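You operate a simulated robot arm through the tools that you are given. There is no shell and no other tool. Be economical: measure what you need, move in short steps, check, and stop when the job is done.

Carry out the task below with a simulated robot arm. There is one attempt and no reset: what you move stays moved.

## Task
Gauge the three heads of the grey rib and squeeze the high one again.
Fine: one stroke on the head that reads HIGH alone; gauge it again till all have read GOOD; squeezer slide out at the end.

Only the result counts: the job must be done as asked and must still hold three seconds after the hand-in. Knocking over, shifting, dropping, spilling or breaking anything else fails it.

## Robot
A 6-joint arm with a two-finger parallel gripper, fixed in place. Base frame: the origin is at the foot of the arm, x ahead of it, y to its left, z up; the work surface is at about z = 0. Readings come in mm, rad, newtons and seconds.
With the tool pointing down near the work surface it reaches from about 120 to 500 mm from the base axis. Its first joint turns from -1.257 to 1.257 rad. Payload 0.65 kg.
The TCP is the grasp point between the finger pads, 25 mm short of the fingertips. In the tool frame z runs along the fingers and y along their closing line. The gripper opens to 76 mm. The fingers are 18 mm wide and 10 mm thick; the gripper's body (36 by 78 mm) begins 45 mm behind the TCP.
Orientation is that of the tool frame in the base frame, as [roll, pitch, yaw] about the fixed x, y, z axes, in that order (R = Rz(yaw) Ry(pitch) Rx(roll)). With the fingers straight down and closing along the base's y, the tool's x points along the base's -x, its y along +y and its z along -z.

## Interface
- The arm moves only by the tool send_rows. Its argument "commands" is a list of rows, each a list of 7 numbers: the shift along the tool's x, y, z in mm, then the turn, a rotation vector about the tool's x, y, z in rad, then the finger opening in mm, from 0 to 76. In form: [[tx, ty, tz, wx, wy, wz, hand], ...]. A call has 1 to 8 rows; each row is the pose to reach, as a shift and turn from the pose commanded when the call began, along the tool's axes at that moment. Rows are played at 5 a second. More than 50 mm and 0.15 rad between two rows, or a gripper value outside its range, and nothing of the call is played. Where a pose cannot be reached the arm comes as near as it can. A force on the tool above 50 N (or 10 N above the force at the start of the call, whichever is more), or a blocked arm, ends the call early, and 0.2 s more pass. The fingers move at their own pace (about 108 mm/s each) and stop on an object; they squeeze with about 38 N. The grip force told is the motor's: it shows also when the fingers shut on nothing. Time passes only in rows, and 0.2 s behind the last, so rows that repeat a pose let the fingers close. The reply holds the time, the measured pose of the TCP, the force on the tool along the base axes, the opening and the grip force, in the units named above and with some noise, with the torque about the TCP (base axes, N m) and any sound that the robot's microphone picked up, and new pictures: "views" is both (left out), scene, wrist or none.
- Cameras (640 x 400 px; columns grow to the right, rows downward): "scene" is fixed at [45.1, 264.1, 402.8]; the picture's right is [-0.85, -0.52, 0.00], its down [-0.29, 0.48, -0.83] and it looks along [0.43, -0.70, -0.56] (base axes); focal length 214 px, centre (320, 200). "wrist" rides on the gripper at [58, 11, -81] in the tool frame; the picture's right is [-0.18, 0.98, 0.00], its down [-0.75, -0.14, -0.64] and it looks along [-0.63, -0.12, 0.77] (tool axes); focal length 243 px, centre (320, 200). There is no depth. A picture from a camera that has moved, and an enlarged one, comes with that camera's place and axes in the base frame and with its lens.
- enlarge(camera, box): a new picture of the part [left, top, right, bottom] of that camera's present view, enlarged. No time passes.
- job_done(): hands the job in; it is judged then, once.

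Go step by step. Nothing tells you positions but the pictures and the camera data: compare them with the known pose of the tool, close in by small moves and look again before you grip or let go. The budget is 120 turns and 200 pictures, counting those below and the enlarged ones. Unless the task says otherwise, let go and move clear before handing in, and close with one line.

The tools are called after "Request:" as name(argument=value, ...) on one line, values as JSON. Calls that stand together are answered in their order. send_rows: Moves the arm, as the interface text tells. Its arguments: {"type":"object","properties":{"commands":{"type":"array"},"views":{"type":"string","enum":["both","scene","wrist","none"]}},"required":["commands"]} The other tools are called the same way: enlarge (camera, box) takes an enlarged picture of a part of a camera's view; job_done () hands the job in.

At the start:

```text
time: 0.0
tcp_pos: [230.1, -70.7, 404.2]
ee_rot: [-3.141, 0.001, 3.141]
contact_force: [0.0, -0.5, -0.3]
ft_torque: [0.05, 0.02, -0.04]
gripper_width: 75.7
grip_force: 0.0
```

scene: 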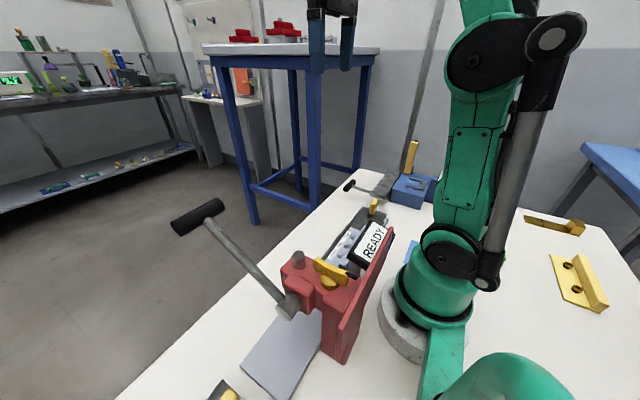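
wrist: 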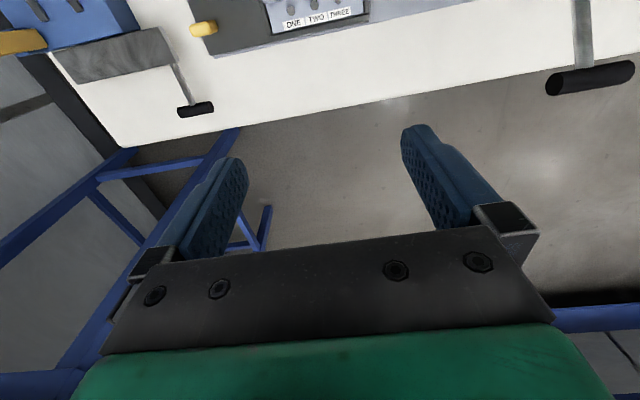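

I see a red squeezer with a lever, a gauge with a READY display, a blue device at the far side, and a rib labelled ONE/TWO/THREE. I'll look closer at these first.

Request:
enlarge(camera="scene", box=[240, 170, 440, 300])

Request:
enlarge(camera="scene", box=[160, 180, 420, 400])

Request:
enlarge(camera="wrist", box=[0, 0, 640, 130])

```text
3.08 times, centred on (340, 235) of scene
camera zoom: at [45.1, 264.1, 402.8], right [-0.85, -0.52, 0.0], down [-0.29, 0.48, -0.83], along [0.43, -0.7, -0.56], focal length 660 px, centre (258, 92)
```

zoom: 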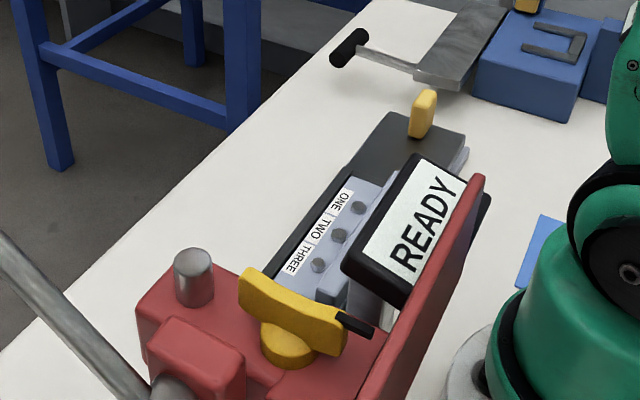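

```text
1.82 times, centred on (290, 290) of scene
camera zoom: at [45.1, 264.1, 402.8], right [-0.85, -0.52, 0.0], down [-0.29, 0.48, -0.83], along [0.43, -0.7, -0.56], focal length 390 px, centre (374, 36)
```

zoom: 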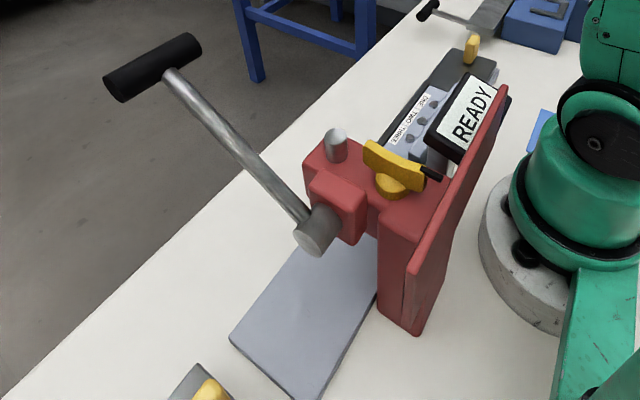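

```text
1.00 times, centred on (320, 65) of wrist (not enlarged: the box is as wide or as high as the picture)
camera zoom: at [170.4, -60.1, 486.5], right [0.18, 0.98, 0.0], down [0.75, -0.14, 0.64], along [0.63, -0.12, -0.77], focal length 243 px, centre (320, 335)
```

zoom: 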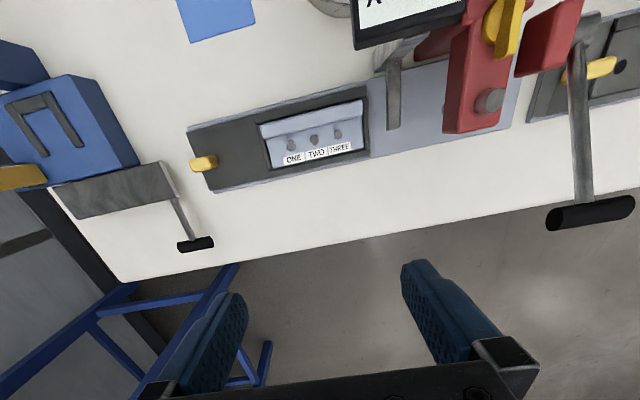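

The rib sits near (180, -70) and the squeezer near (170, 120). I'll tilt the camera to look down for a better view.

Request:
send_rows(commands=[[0, 20, 0, 0, 0.12, 0, 76], [0, 40, 0, 0, 0.24, 0, 76], [0, 60, 0, 0, 0.36, 0, 76], [0, 80, 0, 0, 0.48, 0, 76], [0, 100, 0, 0, 0.6, 0, 76], [0, 100, 0, 0, 0.6, 0, 76]])

```text
time: 0.8
tcp_pos: [233.0, -16.5, 400.1]
ee_rot: [-3.139, -0.308, -3.129]
contact_force: [25.4, 2.6, -16.1]
ft_torque: [-0.41, 1.96, -0.31]
gripper_width: 75.9
grip_force: 0.1
out of reach, approached as far as the arm can: row 3, 4
stopped in row 4: the force on the tool passed its limit at 140 N (the readings are from after the stop); the commanded pose is now the measured one
camera wrist: at [200.9, -4.9, 495.5], right [0.16, 0.98, -0.06], down [0.91, -0.13, 0.39], along [0.37, -0.12, -0.92], focal length 243 px, centre (320, 200)
```

scene: 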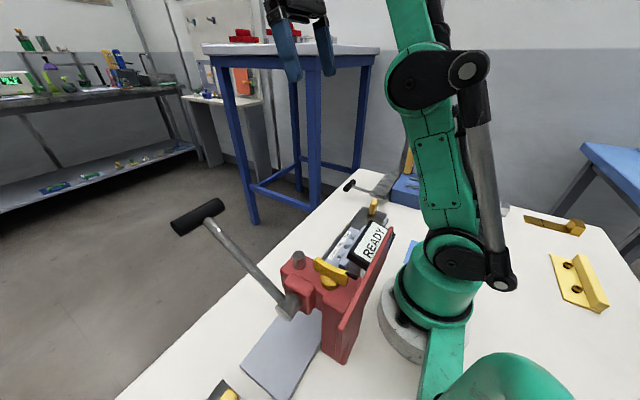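
wrist: 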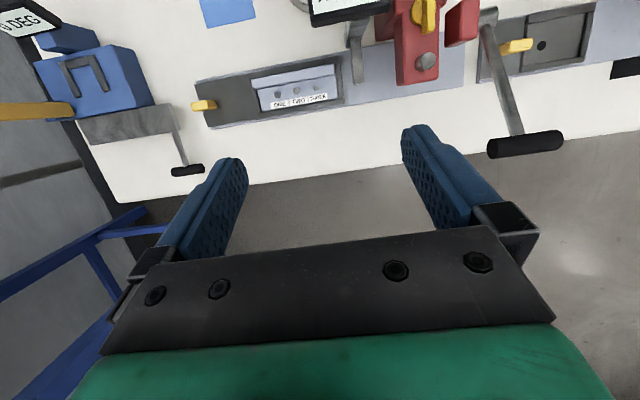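

The wrist hit a tilt limit up high. I'll lower the arm and shift left, keeping a mild tilt.

Request:
send_rows(commands=[[-8, 10, 24, 0, 0, 0, 76], [-15, 20, 48, 0, 0, 0, 76], [-23, 30, 72, 0, 0, 0, 76], [-30, 40, 95, 0, 0, 0, 76]])

```text
time: 1.8
tcp_pos: [232.0, 23.7, 302.1]
ee_rot: [-3.139, -0.312, -3.129]
contact_force: [0.0, -0.6, -0.5]
ft_torque: [-0.01, 0.02, -0.03]
gripper_width: 76.0
grip_force: 0.0
camera wrist: at [199.2, 35.3, 396.2], right [0.16, 0.99, -0.06], down [0.92, -0.13, 0.38], along [0.37, -0.12, -0.92], focal length 243 px, centre (320, 200)
```

scene: 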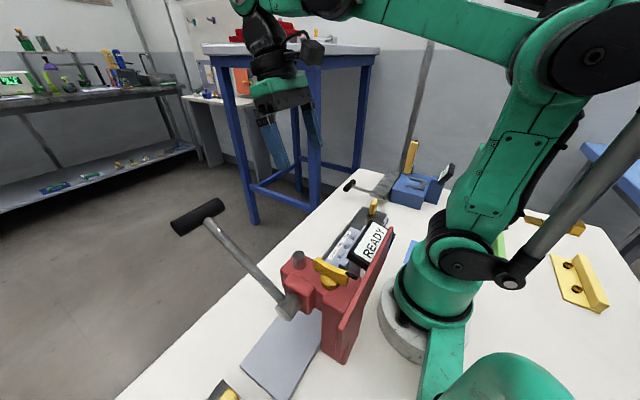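
wrist: 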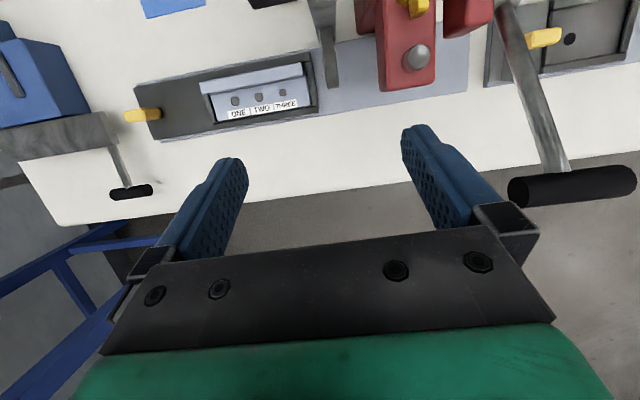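

Now I'll tilt further and back off in x.

Request:
send_rows(commands=[[0, 0, 0, 0, 0.1, 0, 76], [0, 0, 0, 0, 0.2, 0, 76], [0, 0, 0, 0, 0.3, 0, 76], [10, 20, 0, 0, 0.4, 0, 76], [20, 40, 0, 0, 0.5, 0, 76]])

```text
time: 3.0
tcp_pos: [225.5, 45.7, 303.2]
ee_rot: [3.131, -0.445, -3.131]
contact_force: [0.1, 0.2, -0.4]
ft_torque: [-0.02, 0.01, 0.0]
gripper_width: 75.8
grip_force: 0.1
out of reach, approached as far as the arm can: row 2, 3, 4, 5
camera wrist: at [205.3, 55.6, 401.3], right [0.16, 0.98, -0.07], down [0.96, -0.14, 0.25], along [0.24, -0.11, -0.96], focal length 243 px, centre (320, 200)
```

scene: 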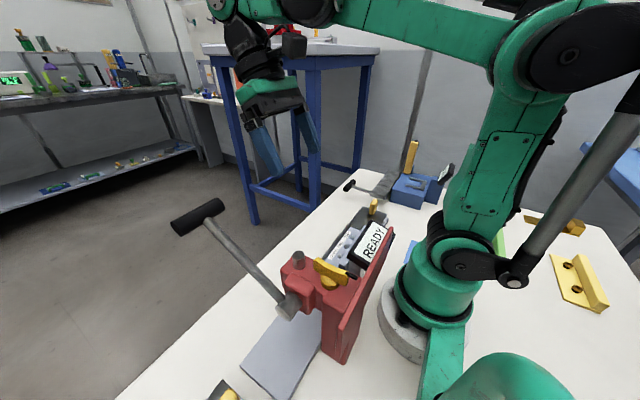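
wrist: 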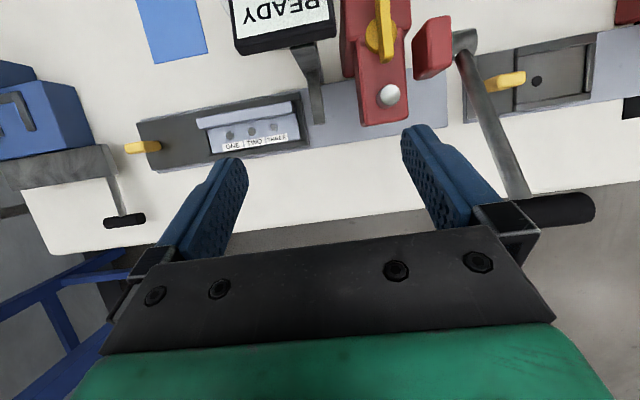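

Request:
enlarge(camera="wrist", box=[110, 60, 330, 190])

Request:
enlarge(camera="wrist", box=[290, 0, 640, 190])

```text
2.91 times, centred on (220, 125) of wrist
camera zoom: at [205.3, 55.6, 401.3], right [0.16, 0.98, -0.07], down [0.96, -0.14, 0.25], along [0.24, -0.11, -0.96], focal length 706 px, centre (611, 418)
```

zoom: 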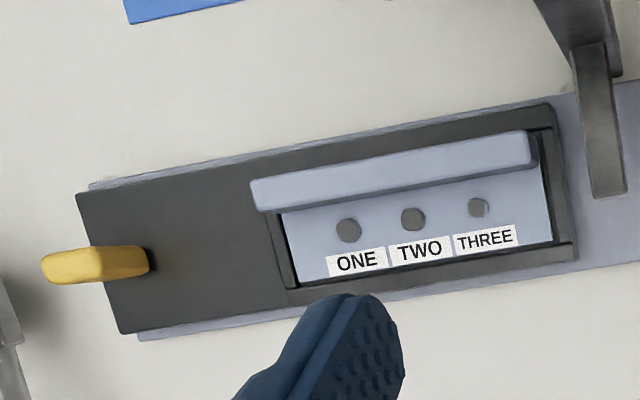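

```text
1.83 times, centred on (465, 95) of wrist
camera zoom: at [205.3, 55.6, 401.3], right [0.16, 0.98, -0.07], down [0.96, -0.14, 0.25], along [0.24, -0.11, -0.96], focal length 444 px, centre (55, 392)
```

zoom: 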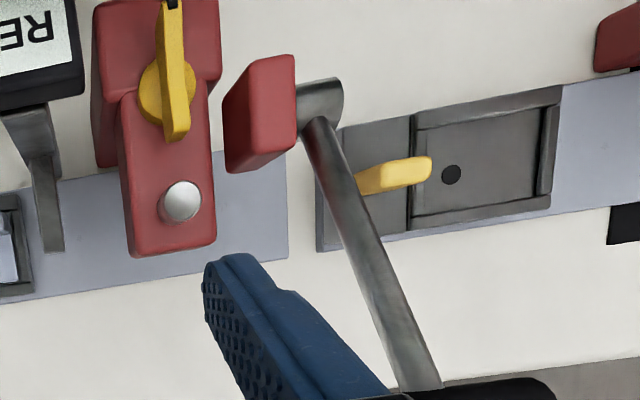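

Request:
enlarge(camera="scene", box=[275, 215, 405, 300])

Request:
enlarge(camera="scene", box=[330, 130, 470, 220])

Request:
enlarge(camera="wrist", box=[220, 0, 440, 130])

```text
4.71 times, centred on (340, 258) of scene
camera zoom: at [45.1, 264.1, 402.8], right [-0.85, -0.52, 0.0], down [-0.29, 0.48, -0.83], along [0.43, -0.7, -0.56], focal length 1009 px, centre (226, -71)
```

zoom: 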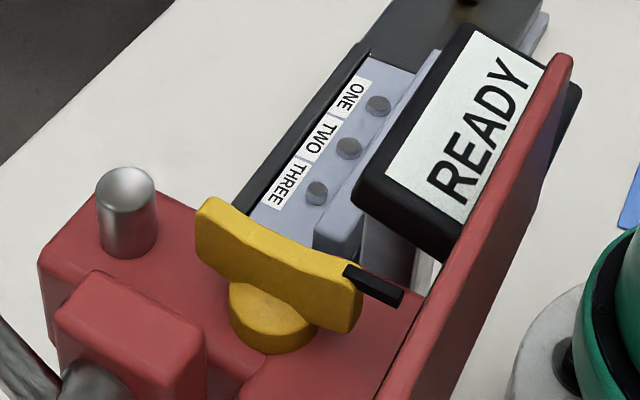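

```text
4.44 times, centred on (400, 175) of scene
camera zoom: at [45.1, 264.1, 402.8], right [-0.85, -0.52, 0.0], down [-0.29, 0.48, -0.83], along [0.43, -0.7, -0.56], focal length 953 px, centre (-36, 311)
```

zoom: 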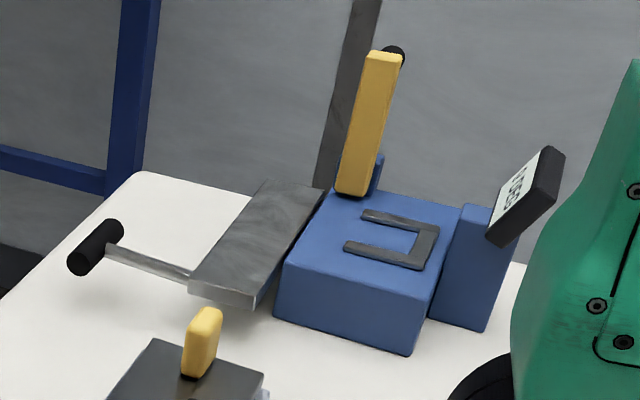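

```text
2.91 times, centred on (330, 65) of wrist
camera zoom: at [205.3, 55.6, 401.3], right [0.16, 0.98, -0.07], down [0.96, -0.14, 0.25], along [0.24, -0.11, -0.96], focal length 706 px, centre (291, 593)
```

zoom: 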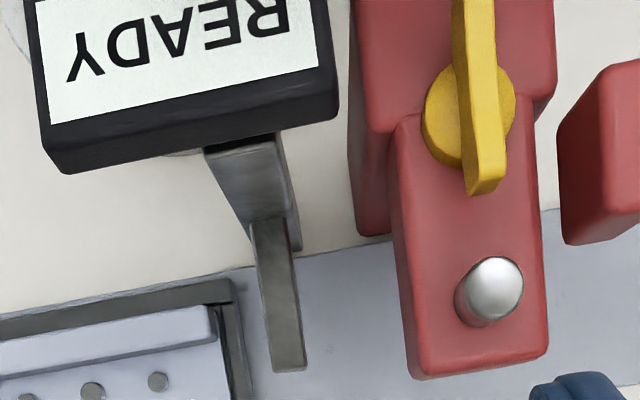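

The slide runs along y under a gauge tongue at about y=33 and then a ram at about y=103, with the yellow peg at about (173, -216). I'll straighten the tool and go above the peg before turning the wrist.

Request:
send_rows(commands=[[5, -40, 0, 0, -0.09, 0, 76], [10, -80, 5, 0, -0.18, 0, 76], [15, -120, 10, 0, -0.27, 0, 76], [20, -160, 20, 0, -0.36, 0, 76], [27, -200, 35, 0, -0.445, 0, 76], [27, -240, 35, 0, -0.445, 0, 76]], views="none")

Request:
send_rows(commands=[[0, 0, 0, 0, 0, 0.15, 76], [0, 0, 0, 0, 0, 0.3, 76], [0, 0, 0, 0, 0, 0.45, 76], [0, 0, 0, 0, 0, 0.6, 76], [0, 0, 0, 0, 0, 0.75, 76], [0, 0, 0, 0, 0, 0.9, 76], [0, 0, 0, 0, 0, 1.05, 76]], views="both")

```text
time: 4.4
tcp_pos: [186.3, -193.5, 284.4]
ee_rot: [3.132, 0.0, -3.133]
contact_force: [0.9, 0.3, 0.2]
ft_torque: [-0.01, -0.01, 0.04]
gripper_width: 76.1
grip_force: 0.0
```

```text
time: 6.0
tcp_pos: [185.8, -193.4, 282.1]
ee_rot: [3.137, -0.009, 2.095]
contact_force: [0.5, 0.9, 0.3]
ft_torque: [0.02, -0.02, 0.0]
gripper_width: 76.2
grip_force: 0.1
camera wrist: at [165.5, -139.2, 363.0], right [0.94, 0.33, 0.0], down [0.26, -0.73, 0.64], along [0.21, -0.6, -0.77], focal length 243 px, centre (320, 200)
```

scene: 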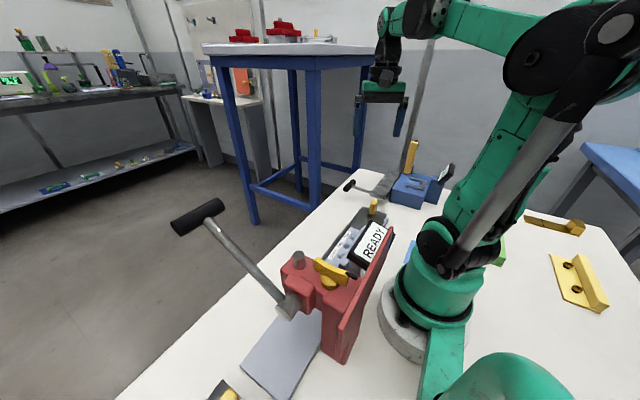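
wrist: 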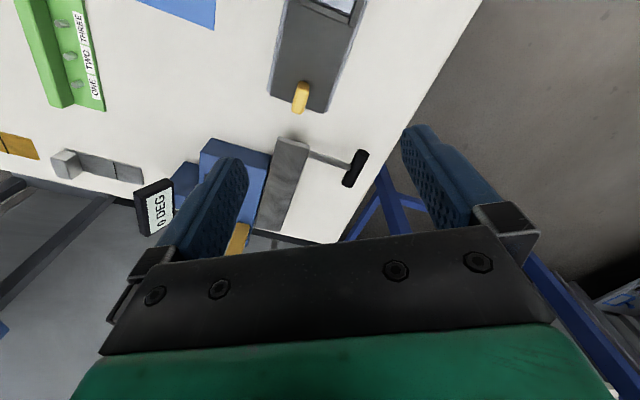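

A green rib elsewhere is not ours. I'll keep turning so the camera ends up on the far side, away from the display.

Request:
send_rows(commands=[[0, 0, 0, 0, 0, 0.15, 76], [0, 0, 0, 0, 0, 0.3, 76], [0, 0, 0, 0, 0, 0.45, 76], [0, 0, 0, 0, 0, 0.6, 76], [0, 0, 0, 0, 0, 0.75, 76], [0, 0, 0, 0, 0, 0.9, 76], [0, 0, 0, 0, 0, 1.047, 76]], views="none")

Request:
send_rows(commands=[[0, 0, 0, 0, 0, 0.15, 76], [0, 0, 0, 0, 0, 0.3, 76], [0, 0, 0, 0, 0, 0.45, 76], [0, 0, 0, 0, 0, 0.6, 76], [0, 0, 0, 0, 0, 0.75, 76], [0, 0, 0, 0, 0, 0.9, 76], [0, 0, 0, 0, 0, 1.048, 76]], views="wrist")

```text
time: 7.6
tcp_pos: [188.2, -194.6, 282.9]
ee_rot: [-3.135, -0.007, 1.052]
contact_force: [0.0, -0.2, -0.3]
ft_torque: [-0.02, 0.01, 0.02]
gripper_width: 76.0
grip_force: 0.1
```

```text
time: 9.2
tcp_pos: [186.2, -195.3, 281.9]
ee_rot: [-3.133, 0.001, 0.003]
contact_force: [0.3, -0.8, 0.1]
ft_torque: [0.01, 0.0, 0.01]
gripper_width: 76.0
grip_force: 0.0
camera wrist: at [243.9, -206.6, 361.9], right [-0.18, -0.98, -0.01], down [-0.75, 0.13, 0.64], along [-0.63, 0.12, -0.76], focal length 243 px, centre (320, 200)
```

wrist: 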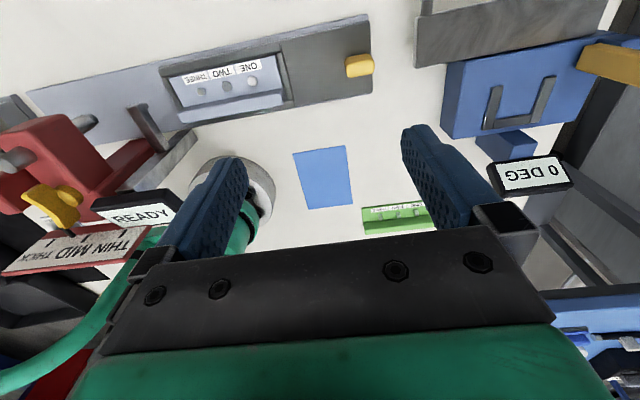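

The back plate carries a dial reading THIN / MID / THICK for the yellow knob. I'll look closer at it.

Request:
enlarge(camera="wrist", box=[0, 170, 190, 290])

Request:
enlarge(camera="wrist", box=[20, 0, 460, 250])

```text
3.33 times, centred on (95, 230) of wrist
camera zoom: at [243.9, -206.6, 361.9], right [-0.18, -0.98, -0.01], down [-0.75, 0.13, 0.64], along [-0.63, 0.12, -0.76], focal length 809 px, centre (1070, 100)
```

zoom: 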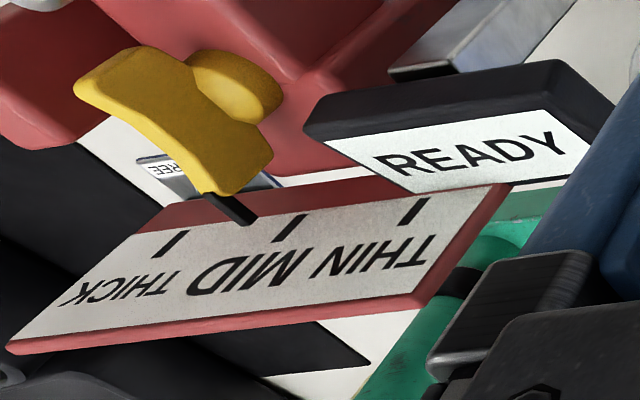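

```text
1.45 times, centred on (240, 125) of wrist
camera zoom: at [243.9, -206.6, 361.9], right [-0.18, -0.98, -0.01], down [-0.75, 0.13, 0.64], along [-0.63, 0.12, -0.76], focal length 353 px, centre (436, 309)
```

zoom: 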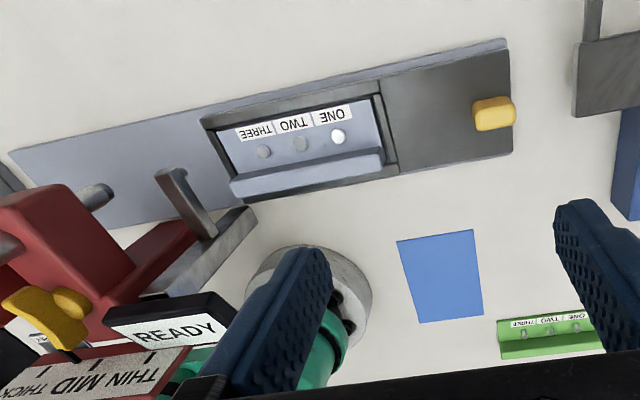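

I'll gauge first and sort out the dial afterwards. Now descending above the peg.

Request:
send_rows(commands=[[-3, 8, 30, 0, 0, 0, 76], [-6, 16, 60, 0, 0, 0, 76], [-10, 27, 100, 0, 0, 0, 76], [-10, 27, 130, 0, 0, 0, 76]], views="both")

```text
time: 10.2
tcp_pos: [178.5, -219.5, 149.7]
ee_rot: [-3.133, 0.001, 0.003]
contact_force: [-0.5, 0.8, -0.1]
ft_torque: [0.0, -0.02, -0.01]
gripper_width: 76.0
grip_force: 0.1
camera wrist: at [235.8, -231.0, 230.5], right [-0.18, -0.98, -0.01], down [-0.75, 0.13, 0.64], along [-0.63, 0.12, -0.76], focal length 243 px, centre (320, 200)
```

scene: 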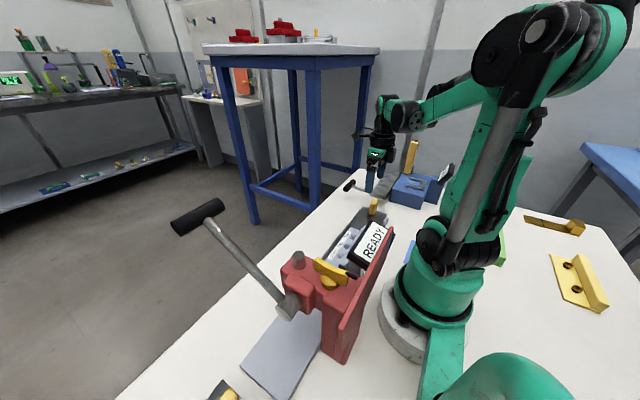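
wrist: 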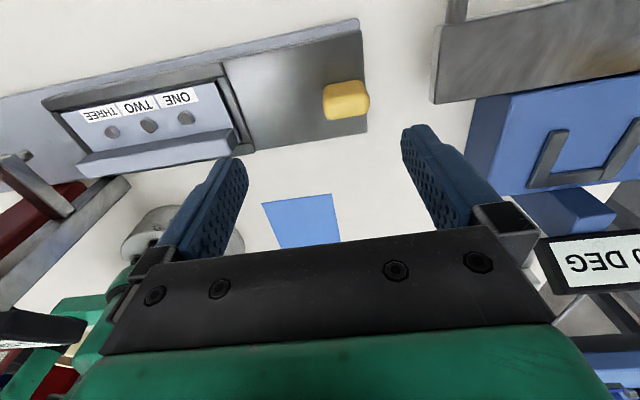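

Request:
enlarge(camera="wrist", box=[280, 50, 400, 130])

Request:
enlarge(camera="scene", box=[335, 140, 435, 225])

```text
5.00 times, centred on (340, 90) of wrist
camera zoom: at [235.8, -231.0, 230.5], right [-0.18, -0.98, -0.01], down [-0.75, 0.13, 0.64], along [-0.63, 0.12, -0.76], focal length 1213 px, centre (220, 750)
```

zoom: 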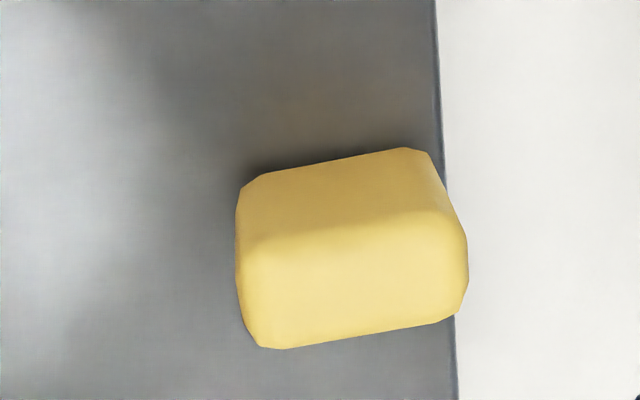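

```text
4.71 times, centred on (385, 182) of scene
camera zoom: at [45.1, 264.1, 402.8], right [-0.85, -0.52, 0.0], down [-0.29, 0.48, -0.83], along [0.43, -0.7, -0.56], focal length 1009 px, centre (14, 282)
```

zoom: 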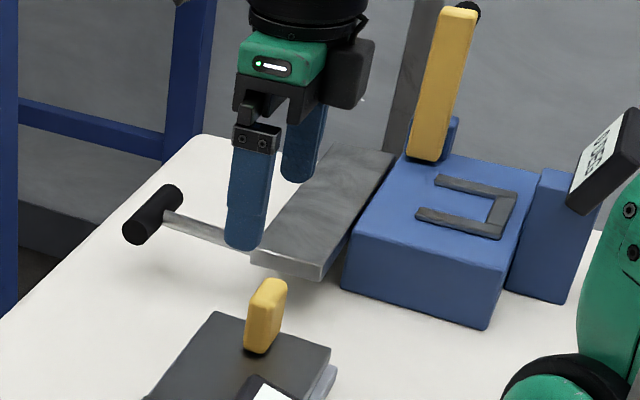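

The peg is about 28 mm long in y, with its top at about z=63, centred near (176, -238). I'll lower around it and check.

Request:
send_rows(commands=[[-1, 9, 20, 0, 0, 0, 76], [-2, 18.5, 45, 0, 0, 0, 76], [-2.5, 18.5, 75, 0, 0, 0, 76], [-2.5, 18.5, 98, 0, 0, 0, 76], [-2.5, 18.5, 98, 0, 0, 0, 76]], views="both")

```text
time: 11.4
tcp_pos: [174.3, -236.6, 52.9]
ee_rot: [-3.134, -0.001, 0.004]
contact_force: [-0.5, 0.6, -0.1]
ft_torque: [-0.03, 0.03, 0.0]
gripper_width: 76.0
grip_force: 0.0
camera wrist: at [232.3, -248.7, 135.0], right [-0.18, -0.98, -0.01], down [-0.75, 0.13, 0.64], along [-0.63, 0.12, -0.76], focal length 243 px, centre (320, 200)
```

scene: 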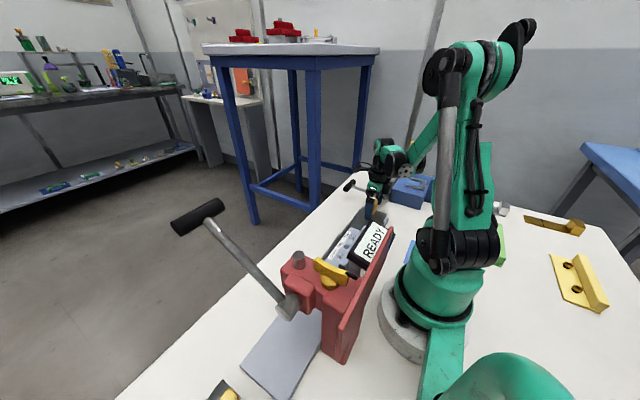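
wrist: 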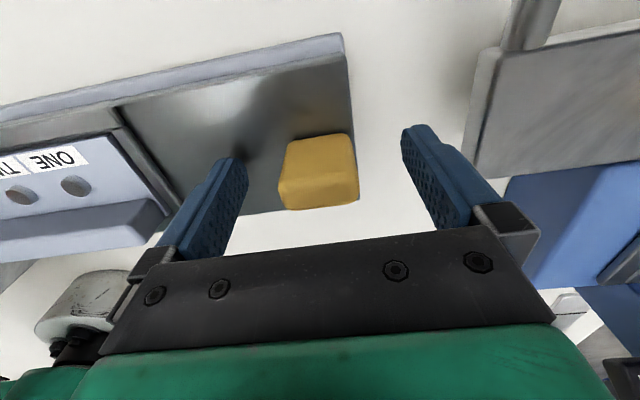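

The peg is between the fingers and aligned, so I'll close on it.

Request:
send_rows(commands=[[0, 0, 0, 0, 0, 0, 40], [0, 0, 0, 0, 0, 0, 20], [0, 0, 0, 0, 0, 0, 15], [0, 0, 0, 0, 0, 0, 15]], views="wrist")

```text
time: 12.4
tcp_pos: [176.0, -236.4, 54.8]
ee_rot: [-3.134, 0.001, 0.001]
contact_force: [0.3, -0.5, -13.2]
ft_torque: [-1.06, -0.04, -0.22]
gripper_width: 31.7
grip_force: 44.5
camera wrist: at [232.4, -248.8, 135.2], right [-0.18, -0.98, -0.01], down [-0.75, 0.13, 0.64], along [-0.63, 0.12, -0.76], focal length 243 px, centre (320, 200)
```

wrist: 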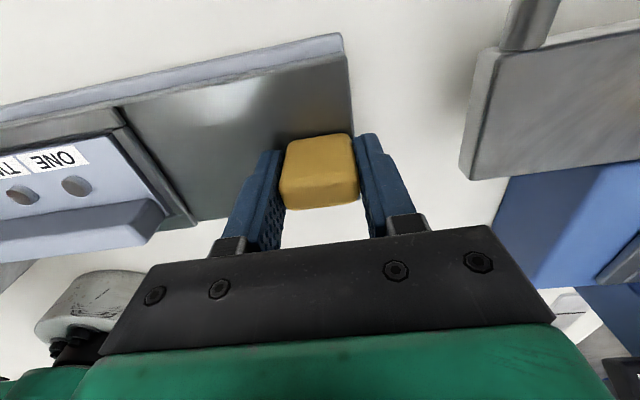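

Gripped. I'll push the slide along +y in steps and watch the force and the display.

Request:
send_rows(commands=[[0, -8, 0, 0, 0, 0, 15], [0, -16, 0, 0, 0, 0, 15], [0, -24, 0, 0, 0, 0, 15], [0, -32, 0, 0, 0, 0, 15], [0, -40, 0, 0, 0, 0, 15]], views="scene")

```text
time: 13.6
tcp_pos: [175.1, -198.1, 53.3]
ee_rot: [-3.133, -0.001, 0.004]
contact_force: [6.9, -0.1, 31.7]
ft_torque: [-1.11, -0.08, -0.26]
gripper_width: 31.9
grip_force: 45.2
```

scene: 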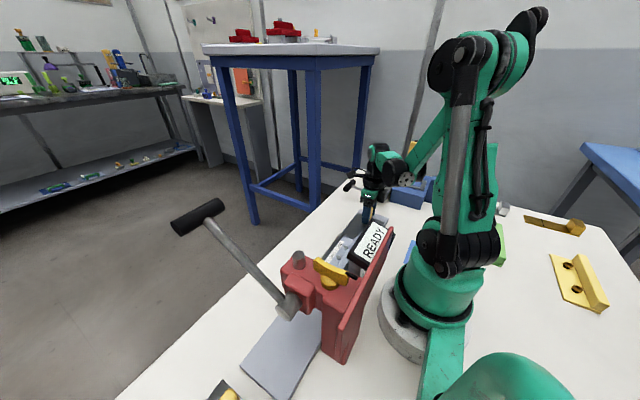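

Request:
send_rows(commands=[[0, -6, -0.7, 0, 0, 0, 15], [0, -12, -0.7, 0, 0, 0, 15], [0, -18, -0.7, 0, 0, 0, 15], [0, -24, -0.7, 0, 0, 0, 15]], views="scene")

Request:
enlarge(camera="scene", box=[275, 190, 405, 280])

Request:
enlarge(camera="wrist", box=[0, 0, 320, 200])

```text
time: 14.6
tcp_pos: [173.7, -174.5, 54.3]
ee_rot: [-3.133, 0.0, 0.005]
contact_force: [16.3, -1.4, -7.2]
ft_torque: [-0.96, 0.97, -0.28]
gripper_width: 32.1
grip_force: 44.9
```

scene: 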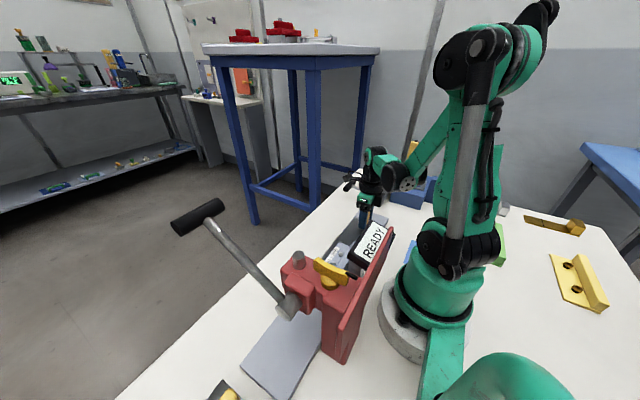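

```text
4.44 times, centred on (340, 235) of scene
camera zoom: at [45.2, 264.1, 402.8], right [-0.85, -0.52, 0.0], down [-0.29, 0.48, -0.83], along [0.43, -0.7, -0.56], focal length 953 px, centre (231, 44)
```

zoom: 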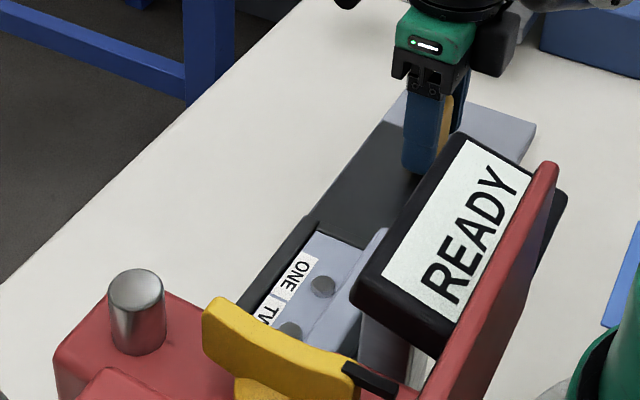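

```text
2.00 times, centred on (160, 100) of wrist
camera zoom: at [231.8, -185.1, 135.2], right [-0.18, -0.98, -0.01], down [-0.75, 0.13, 0.64], along [-0.63, 0.12, -0.76], focal length 485 px, centre (640, 400)
```

zoom: 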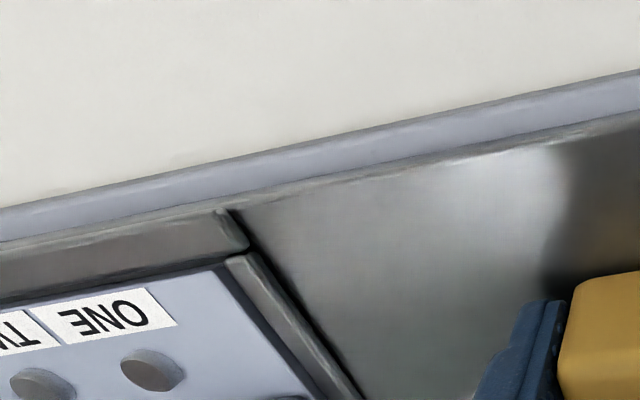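

Request:
send_rows(commands=[[1, -3, 0, 0, 0, 0, 15], [1.5, -6, 0, 0, 0, 0, 15], [1.5, -8, 0, 0, 0, 0, 15], [1.5, -8, 0, 0, 0, 0, 15]], views="scene")

Request:
send_rows(commands=[[0, -2, 0, 0, 0, 0, 15], [0, -4, 0, 0, 0, 0, 15], [0, -4, 0, 0, 0, 0, 15]], views="scene")

```text
time: 15.6
tcp_pos: [175.8, -165.9, 54.7]
ee_rot: [-3.134, 0.002, 0.004]
contact_force: [-9.6, -4.2, -24.0]
ft_torque: [-1.03, -0.33, -0.14]
gripper_width: 31.8
grip_force: 44.5
```

scene: 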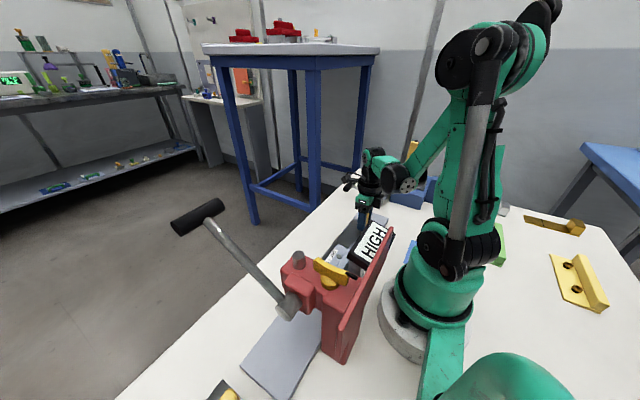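

```text
time: 16.4
tcp_pos: [174.6, -161.4, 55.8]
ee_rot: [-3.132, 0.004, 0.004]
contact_force: [-23.1, 0.4, 22.6]
ft_torque: [-1.02, 0.31, -0.25]
gripper_width: 31.8
grip_force: 44.6
```

scene: 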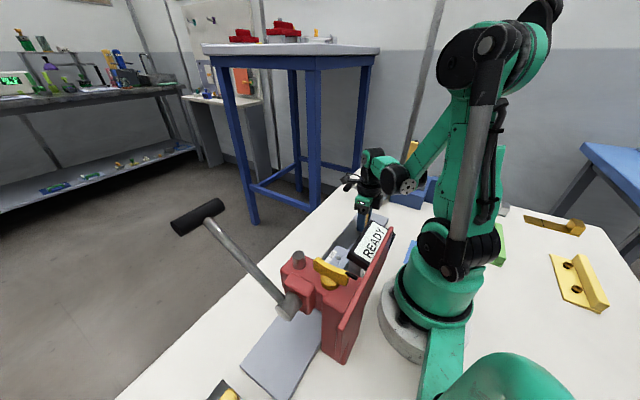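

THREE reads HIGH at y≈-166. Next is TWO, about 34 mm further on.

Request:
send_rows(commands=[[-0.7, -6, 0, 0, 0, 0, 15], [-0.7, -12, 0, 0, 0, 0, 15], [-0.7, -18, 0, 0, 0, 0, 15], [-0.7, -24, 0, 0, 0, 0, 15], [-0.7, -27, 0, 0, 0, 0, 15]], views="scene")

Request:
send_rows(commands=[[0, -2, 0, 0, 0, 0, 15], [0, -4, 0, 0, 0, 0, 15], [0, -4, 0, 0, 0, 0, 15]], views="scene")

```text
time: 17.6
tcp_pos: [175.0, -135.5, 55.8]
ee_rot: [-3.133, -0.001, 0.006]
contact_force: [-11.6, 0.7, -24.6]
ft_torque: [-1.06, 0.78, -0.27]
gripper_width: 31.9
grip_force: 44.8
```

scene: 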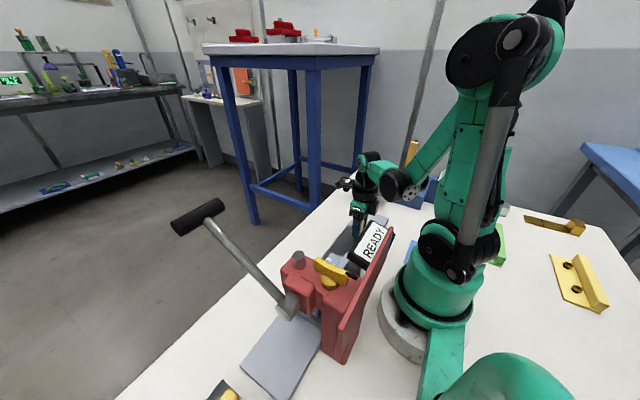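

```text
time: 18.4
tcp_pos: [176.1, -130.5, 56.5]
ee_rot: [-3.132, 0.001, 0.003]
contact_force: [-9.3, -2.7, -24.5]
ft_torque: [-1.09, 0.85, -0.33]
gripper_width: 31.9
grip_force: 44.5
```

scene: 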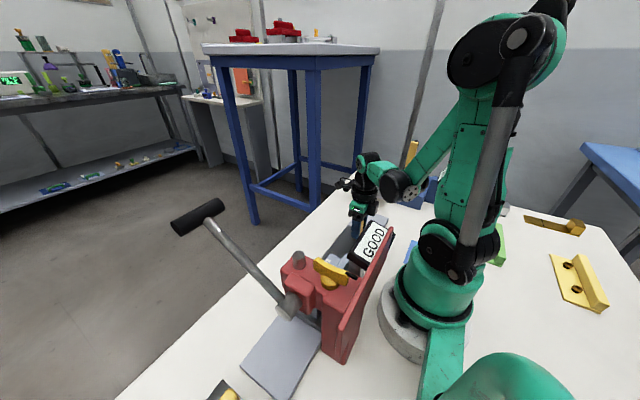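

TWO reads GOOD at about -130.5. Continuing to ONE.

Request:
send_rows(commands=[[0, -6, 0.6, 0, 0, 0, 15], [0, -12, 0.6, 0, 0, 0, 15], [0, -18, 0.6, 0, 0, 0, 15], [0, -24, 0.6, 0, 0, 0, 15], [0, -30, 0.6, 0, 0, 0, 15], [0, -30, 0.6, 0, 0, 0, 15]], views="scene")

Request:
send_rows(commands=[[0, -2, 0, 0, 0, 0, 15], [0, -4, 0, 0, 0, 0, 15], [0, -4, 0, 0, 0, 0, 15]], views="scene")

```text
time: 19.8
tcp_pos: [174.6, -101.8, 54.3]
ee_rot: [-3.133, -0.002, 0.005]
contact_force: [13.9, 0.7, -24.7]
ft_torque: [-1.07, -0.76, -0.19]
gripper_width: 31.7
grip_force: 44.7
```

scene: 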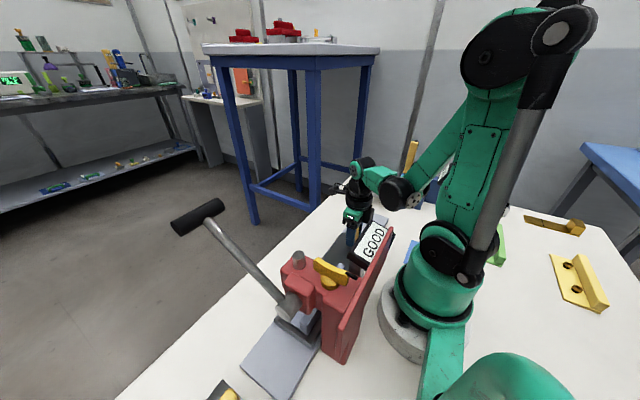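

```text
time: 20.6
tcp_pos: [174.5, -97.4, 52.8]
ee_rot: [-3.133, -0.001, 0.004]
contact_force: [25.6, 0.6, 19.4]
ft_torque: [-1.0, 0.02, -0.22]
gripper_width: 31.9
grip_force: 44.9
```

scene: 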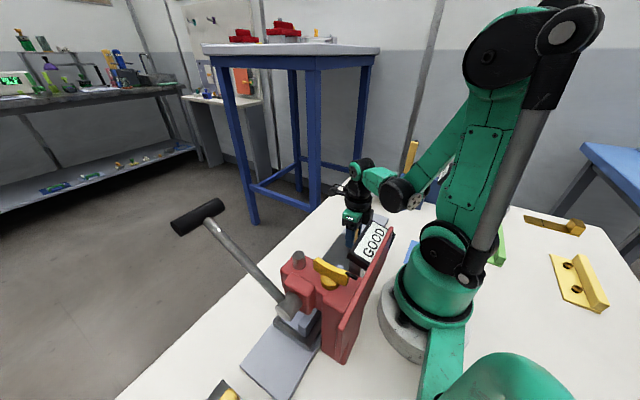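

All gauged: THREE HIGH, TWO GOOD, ONE GOOD. I'll look with the wrist camera from here to see the squeezer's underside and the rib.

Request:
send_rows(commands=[[-0.8, 0, 0, 0, 0, 0, 15]], views="wrist")

Request:
enlarge(camera="scene", box=[235, 220, 395, 330])

```text
time: 21.0
tcp_pos: [175.3, -98.0, 54.7]
ee_rot: [-3.134, -0.004, 0.003]
contact_force: [24.4, 0.8, -18.2]
ft_torque: [-1.08, -0.35, -0.22]
gripper_width: 32.0
grip_force: 44.8
camera wrist: at [230.9, -108.9, 135.3], right [-0.18, -0.98, -0.01], down [-0.76, 0.13, 0.64], along [-0.63, 0.12, -0.77], focal length 243 px, centre (320, 200)
```

wrist: 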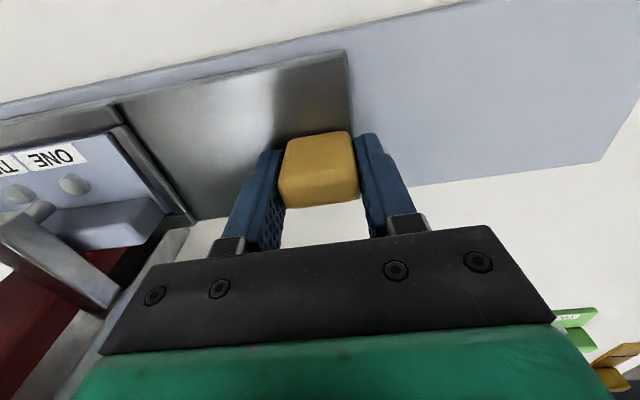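

```text
3.64 times, centred on (315, 275) of scene
camera zoom: at [45.2, 264.1, 402.8], right [-0.85, -0.52, 0.0], down [-0.29, 0.48, -0.83], along [0.43, -0.7, -0.56], focal length 780 px, centre (338, -73)
```

zoom: 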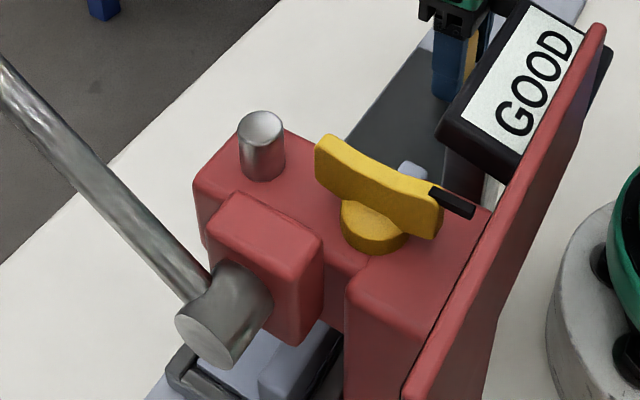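

I'll release the peg (the slide stays put), rise, and view the squeezer from above.

Request:
send_rows(commands=[[0.8, 0, 0, 0, 0, 0, 32], [0.8, 0, 0, 0, 0, 0, 60], [0, 0, 0, 0, 0, 0, 60], [0, 0, -40, 0, 0, 0, 60], [0, 0, -90, 0, 0, 0, 60], [0, 0, -140, 0, 0, 0, 60], [0, -20, -190, 0, 0, 0, 60], [0, -60, -220, 0, 0, 0, 60]], views="none")

Request:
send_rows(commands=[[0, -40, 0, 0, 0, 0, 60], [0, -80, 0, 0, 0, 0, 60], [0, -110, 0, 0, 0, 0, 60]], views="wrist")

```text
refused: row 7 steps farther than a row can; nothing moved
```

```text
time: 21.8
tcp_pos: [169.5, -19.9, 55.6]
ee_rot: [-3.131, -0.001, 0.005]
contact_force: [-0.4, 1.2, -0.3]
ft_torque: [0.0, 0.02, -0.01]
gripper_width: 59.9
grip_force: 0.1
out of reach, approached as far as the arm can: row 2, 3
camera wrist: at [226.5, -30.9, 135.6], right [-0.18, -0.98, -0.01], down [-0.75, 0.13, 0.64], along [-0.63, 0.12, -0.76], focal length 243 px, centre (320, 200)
```

wrist: 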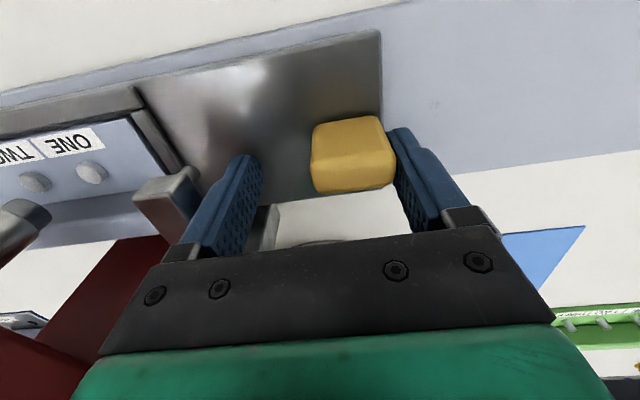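

My mistake: the release call was refused, so the next move opened the hand and pushed the slide further in with one finger. No forces built up and nothing else was touched. I'll back off a little from the tongue and rise, one call at a time.

Request:
send_rows(commands=[[2, 14, 0, 0, 0, 0, 60], [2, 14, -40, 0, 0, 0, 60], [2, 14, -85, 0, 0, 0, 60], [2, 14, -130, 0, 0, 0, 60], [2, 14, -175, 0, 0, 0, 60], [2, 14, -220, 0, 0, 0, 60]], views="both")

```text
time: 23.2
tcp_pos: [172.6, -37.2, 275.3]
ee_rot: [-3.133, 0.001, 0.002]
contact_force: [0.3, -0.2, 1.0]
ft_torque: [-0.01, 0.01, 0.01]
gripper_width: 59.7
grip_force: 0.0
camera wrist: at [230.2, -48.1, 355.5], right [-0.18, -0.98, -0.01], down [-0.75, 0.13, 0.64], along [-0.63, 0.12, -0.76], focal length 243 px, centre (320, 200)
```

scene: 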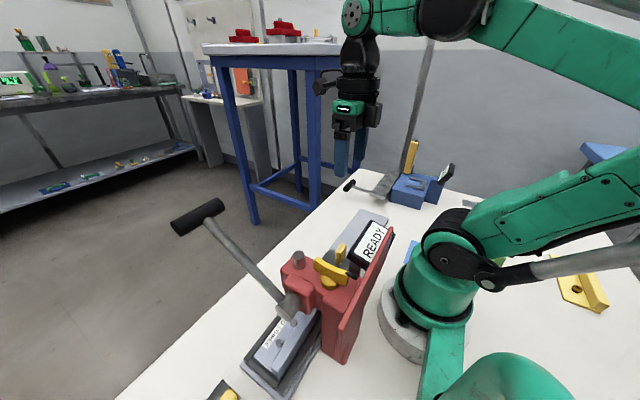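
wrist: 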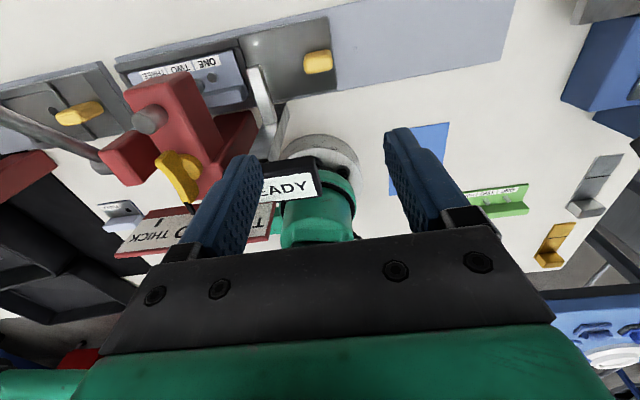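

Request:
send_rows(commands=[[0, -40, 0, 0, 0, 0, 60], [0, -80, 0, 0, 0, 0, 60], [0, -120, -10, 0, 0, 0, 60]], views="wrist")

Request:
enlarge(camera="wrist", box=[100, 20, 420, 220])

```text
time: 24.0
tcp_pos: [166.9, -18.9, 279.7]
ee_rot: [-3.133, -0.001, 0.005]
contact_force: [1.1, 0.2, -0.2]
ft_torque: [0.02, 0.0, 0.02]
gripper_width: 60.2
grip_force: 0.0
out of reach, approached as far as the arm can: row 1, 2, 3
camera wrist: at [224.7, -31.1, 360.2], right [-0.18, -0.98, -0.01], down [-0.75, 0.13, 0.64], along [-0.63, 0.12, -0.76], focal length 243 px, centre (320, 200)
```

wrist: 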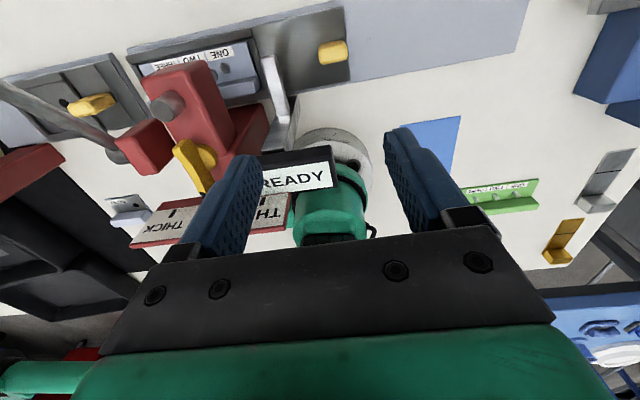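

```text
2.00 times, centred on (260, 120) of wrist
camera zoom: at [224.7, -31.1, 360.2], right [-0.18, -0.98, -0.01], down [-0.75, 0.13, 0.64], along [-0.63, 0.12, -0.76], focal length 485 px, centre (440, 360)
```

zoom: 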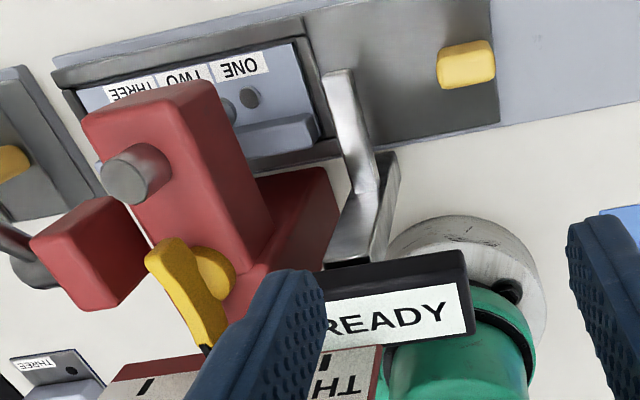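

The wrist joint limits y at this yaw. I'll turn the yaw back part way and move over the squeezer to view the dial and ram.

Request:
send_rows(commands=[[0, 0, -10, 0, 0, -0.15, 60], [0, 0, -20, 0, 0, -0.3, 60], [0, -10, -30, 0, 0, -0.45, 60], [0, -25, -40, 0, 0, -0.6, 60], [0, -40, -40, 0, 0, -0.75, 60], [0, -55, -40, 0, 0, -0.9, 60], [0, -70, -40, 0, 0, -1.05, 60], [0, -90, -40, 0, 0, -1.2, 60]], views="wrist")

```text
time: 25.8
tcp_pos: [165.2, 68.6, 323.0]
ee_rot: [-3.14, -0.007, 1.206]
contact_force: [-0.6, -0.2, -0.1]
ft_torque: [0.0, -0.02, 0.0]
gripper_width: 60.0
grip_force: 0.1
camera wrist: at [195.1, 118.8, 404.3], right [0.85, -0.52, 0.0], down [-0.4, -0.66, 0.64], along [-0.34, -0.54, -0.77], focal length 243 px, centre (320, 200)
```

wrist: 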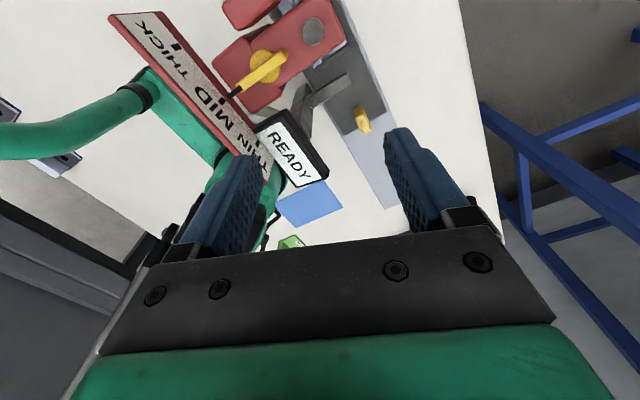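

Request:
enlarge(camera="wrist", box=[100, 0, 400, 190])

Request:
enlarge(camera="wrist", box=[130, 0, 290, 160])

```text
2.11 times, centred on (250, 95) of wrist
camera zoom: at [195.1, 118.8, 404.3], right [0.85, -0.52, 0.0], down [-0.4, -0.66, 0.64], along [-0.34, -0.54, -0.77], focal length 511 px, centre (467, 421)
```

zoom: 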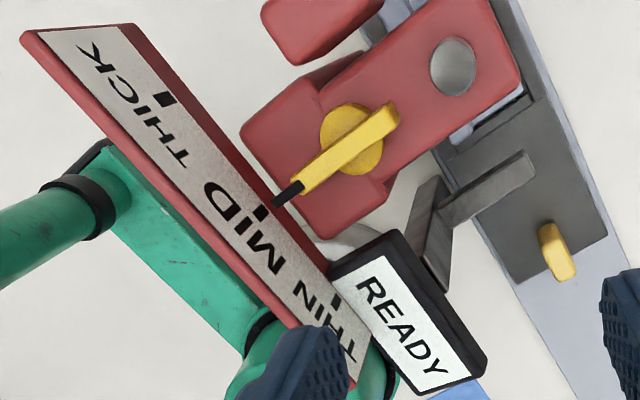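

```text
2.50 times, centred on (210, 80) of wrist
camera zoom: at [195.1, 118.8, 404.3], right [0.85, -0.52, 0.0], down [-0.4, -0.66, 0.64], along [-0.34, -0.54, -0.77], focal length 606 px, centre (595, 500)
```

zoom: 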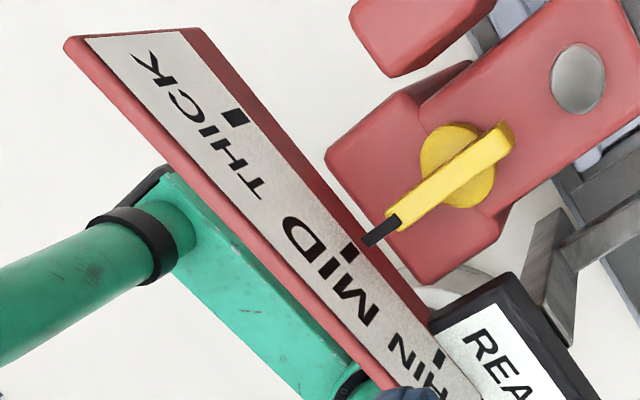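

The pointer sits at MID. Before stroking I'll check the ribs' thickness and the position of the heads.

Request:
enlarge(camera="scene", box=[225, 290, 345, 400])

Request:
send_rows(commands=[[0, 0, 0, 0, 0, -0.15, 60], [0, 0, 0, 0, 0, -0.3, 60], [0, 0, 0, 0, 0, -0.45, 60], [0, 0, 0, 0, 0, -0.6, 60], [0, 0, 0, 0, 0, -0.75, 60], [0, 0, 0, 0, 0, -0.9, 60], [0, 0, 0, 0, 0, -1.05, 60], [0, 0, 0, 0, 0, -1.2, 60]], views="wrist")

```text
3.64 times, centred on (285, 345) of scene
camera zoom: at [45.1, 264.1, 402.8], right [-0.85, -0.52, 0.0], down [-0.29, 0.48, -0.83], along [0.43, -0.7, -0.56], focal length 780 px, centre (447, -327)
```

zoom: 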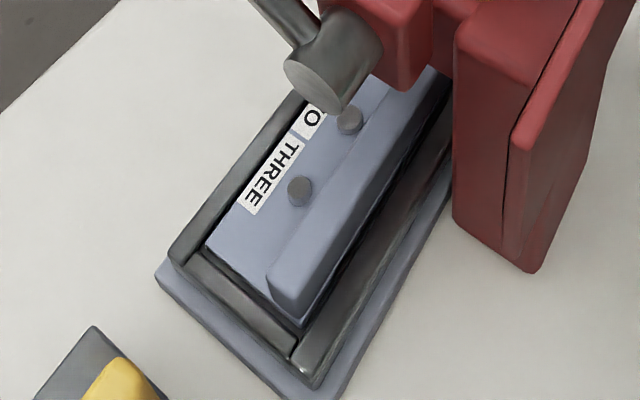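

```text
time: 27.6
tcp_pos: [165.1, 69.7, 321.3]
ee_rot: [3.134, -0.007, 2.408]
contact_force: [0.1, 0.0, 0.6]
ft_torque: [0.0, 0.0, -0.01]
gripper_width: 60.1
grip_force: 0.1
camera wrist: at [128.4, 115.2, 402.5], right [0.8, 0.61, 0.01], down [0.46, -0.61, 0.64], along [0.39, -0.5, -0.77], focal length 243 px, centre (320, 200)
```

wrist: 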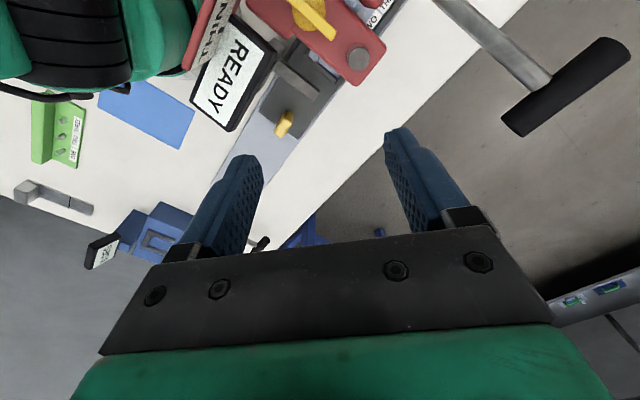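

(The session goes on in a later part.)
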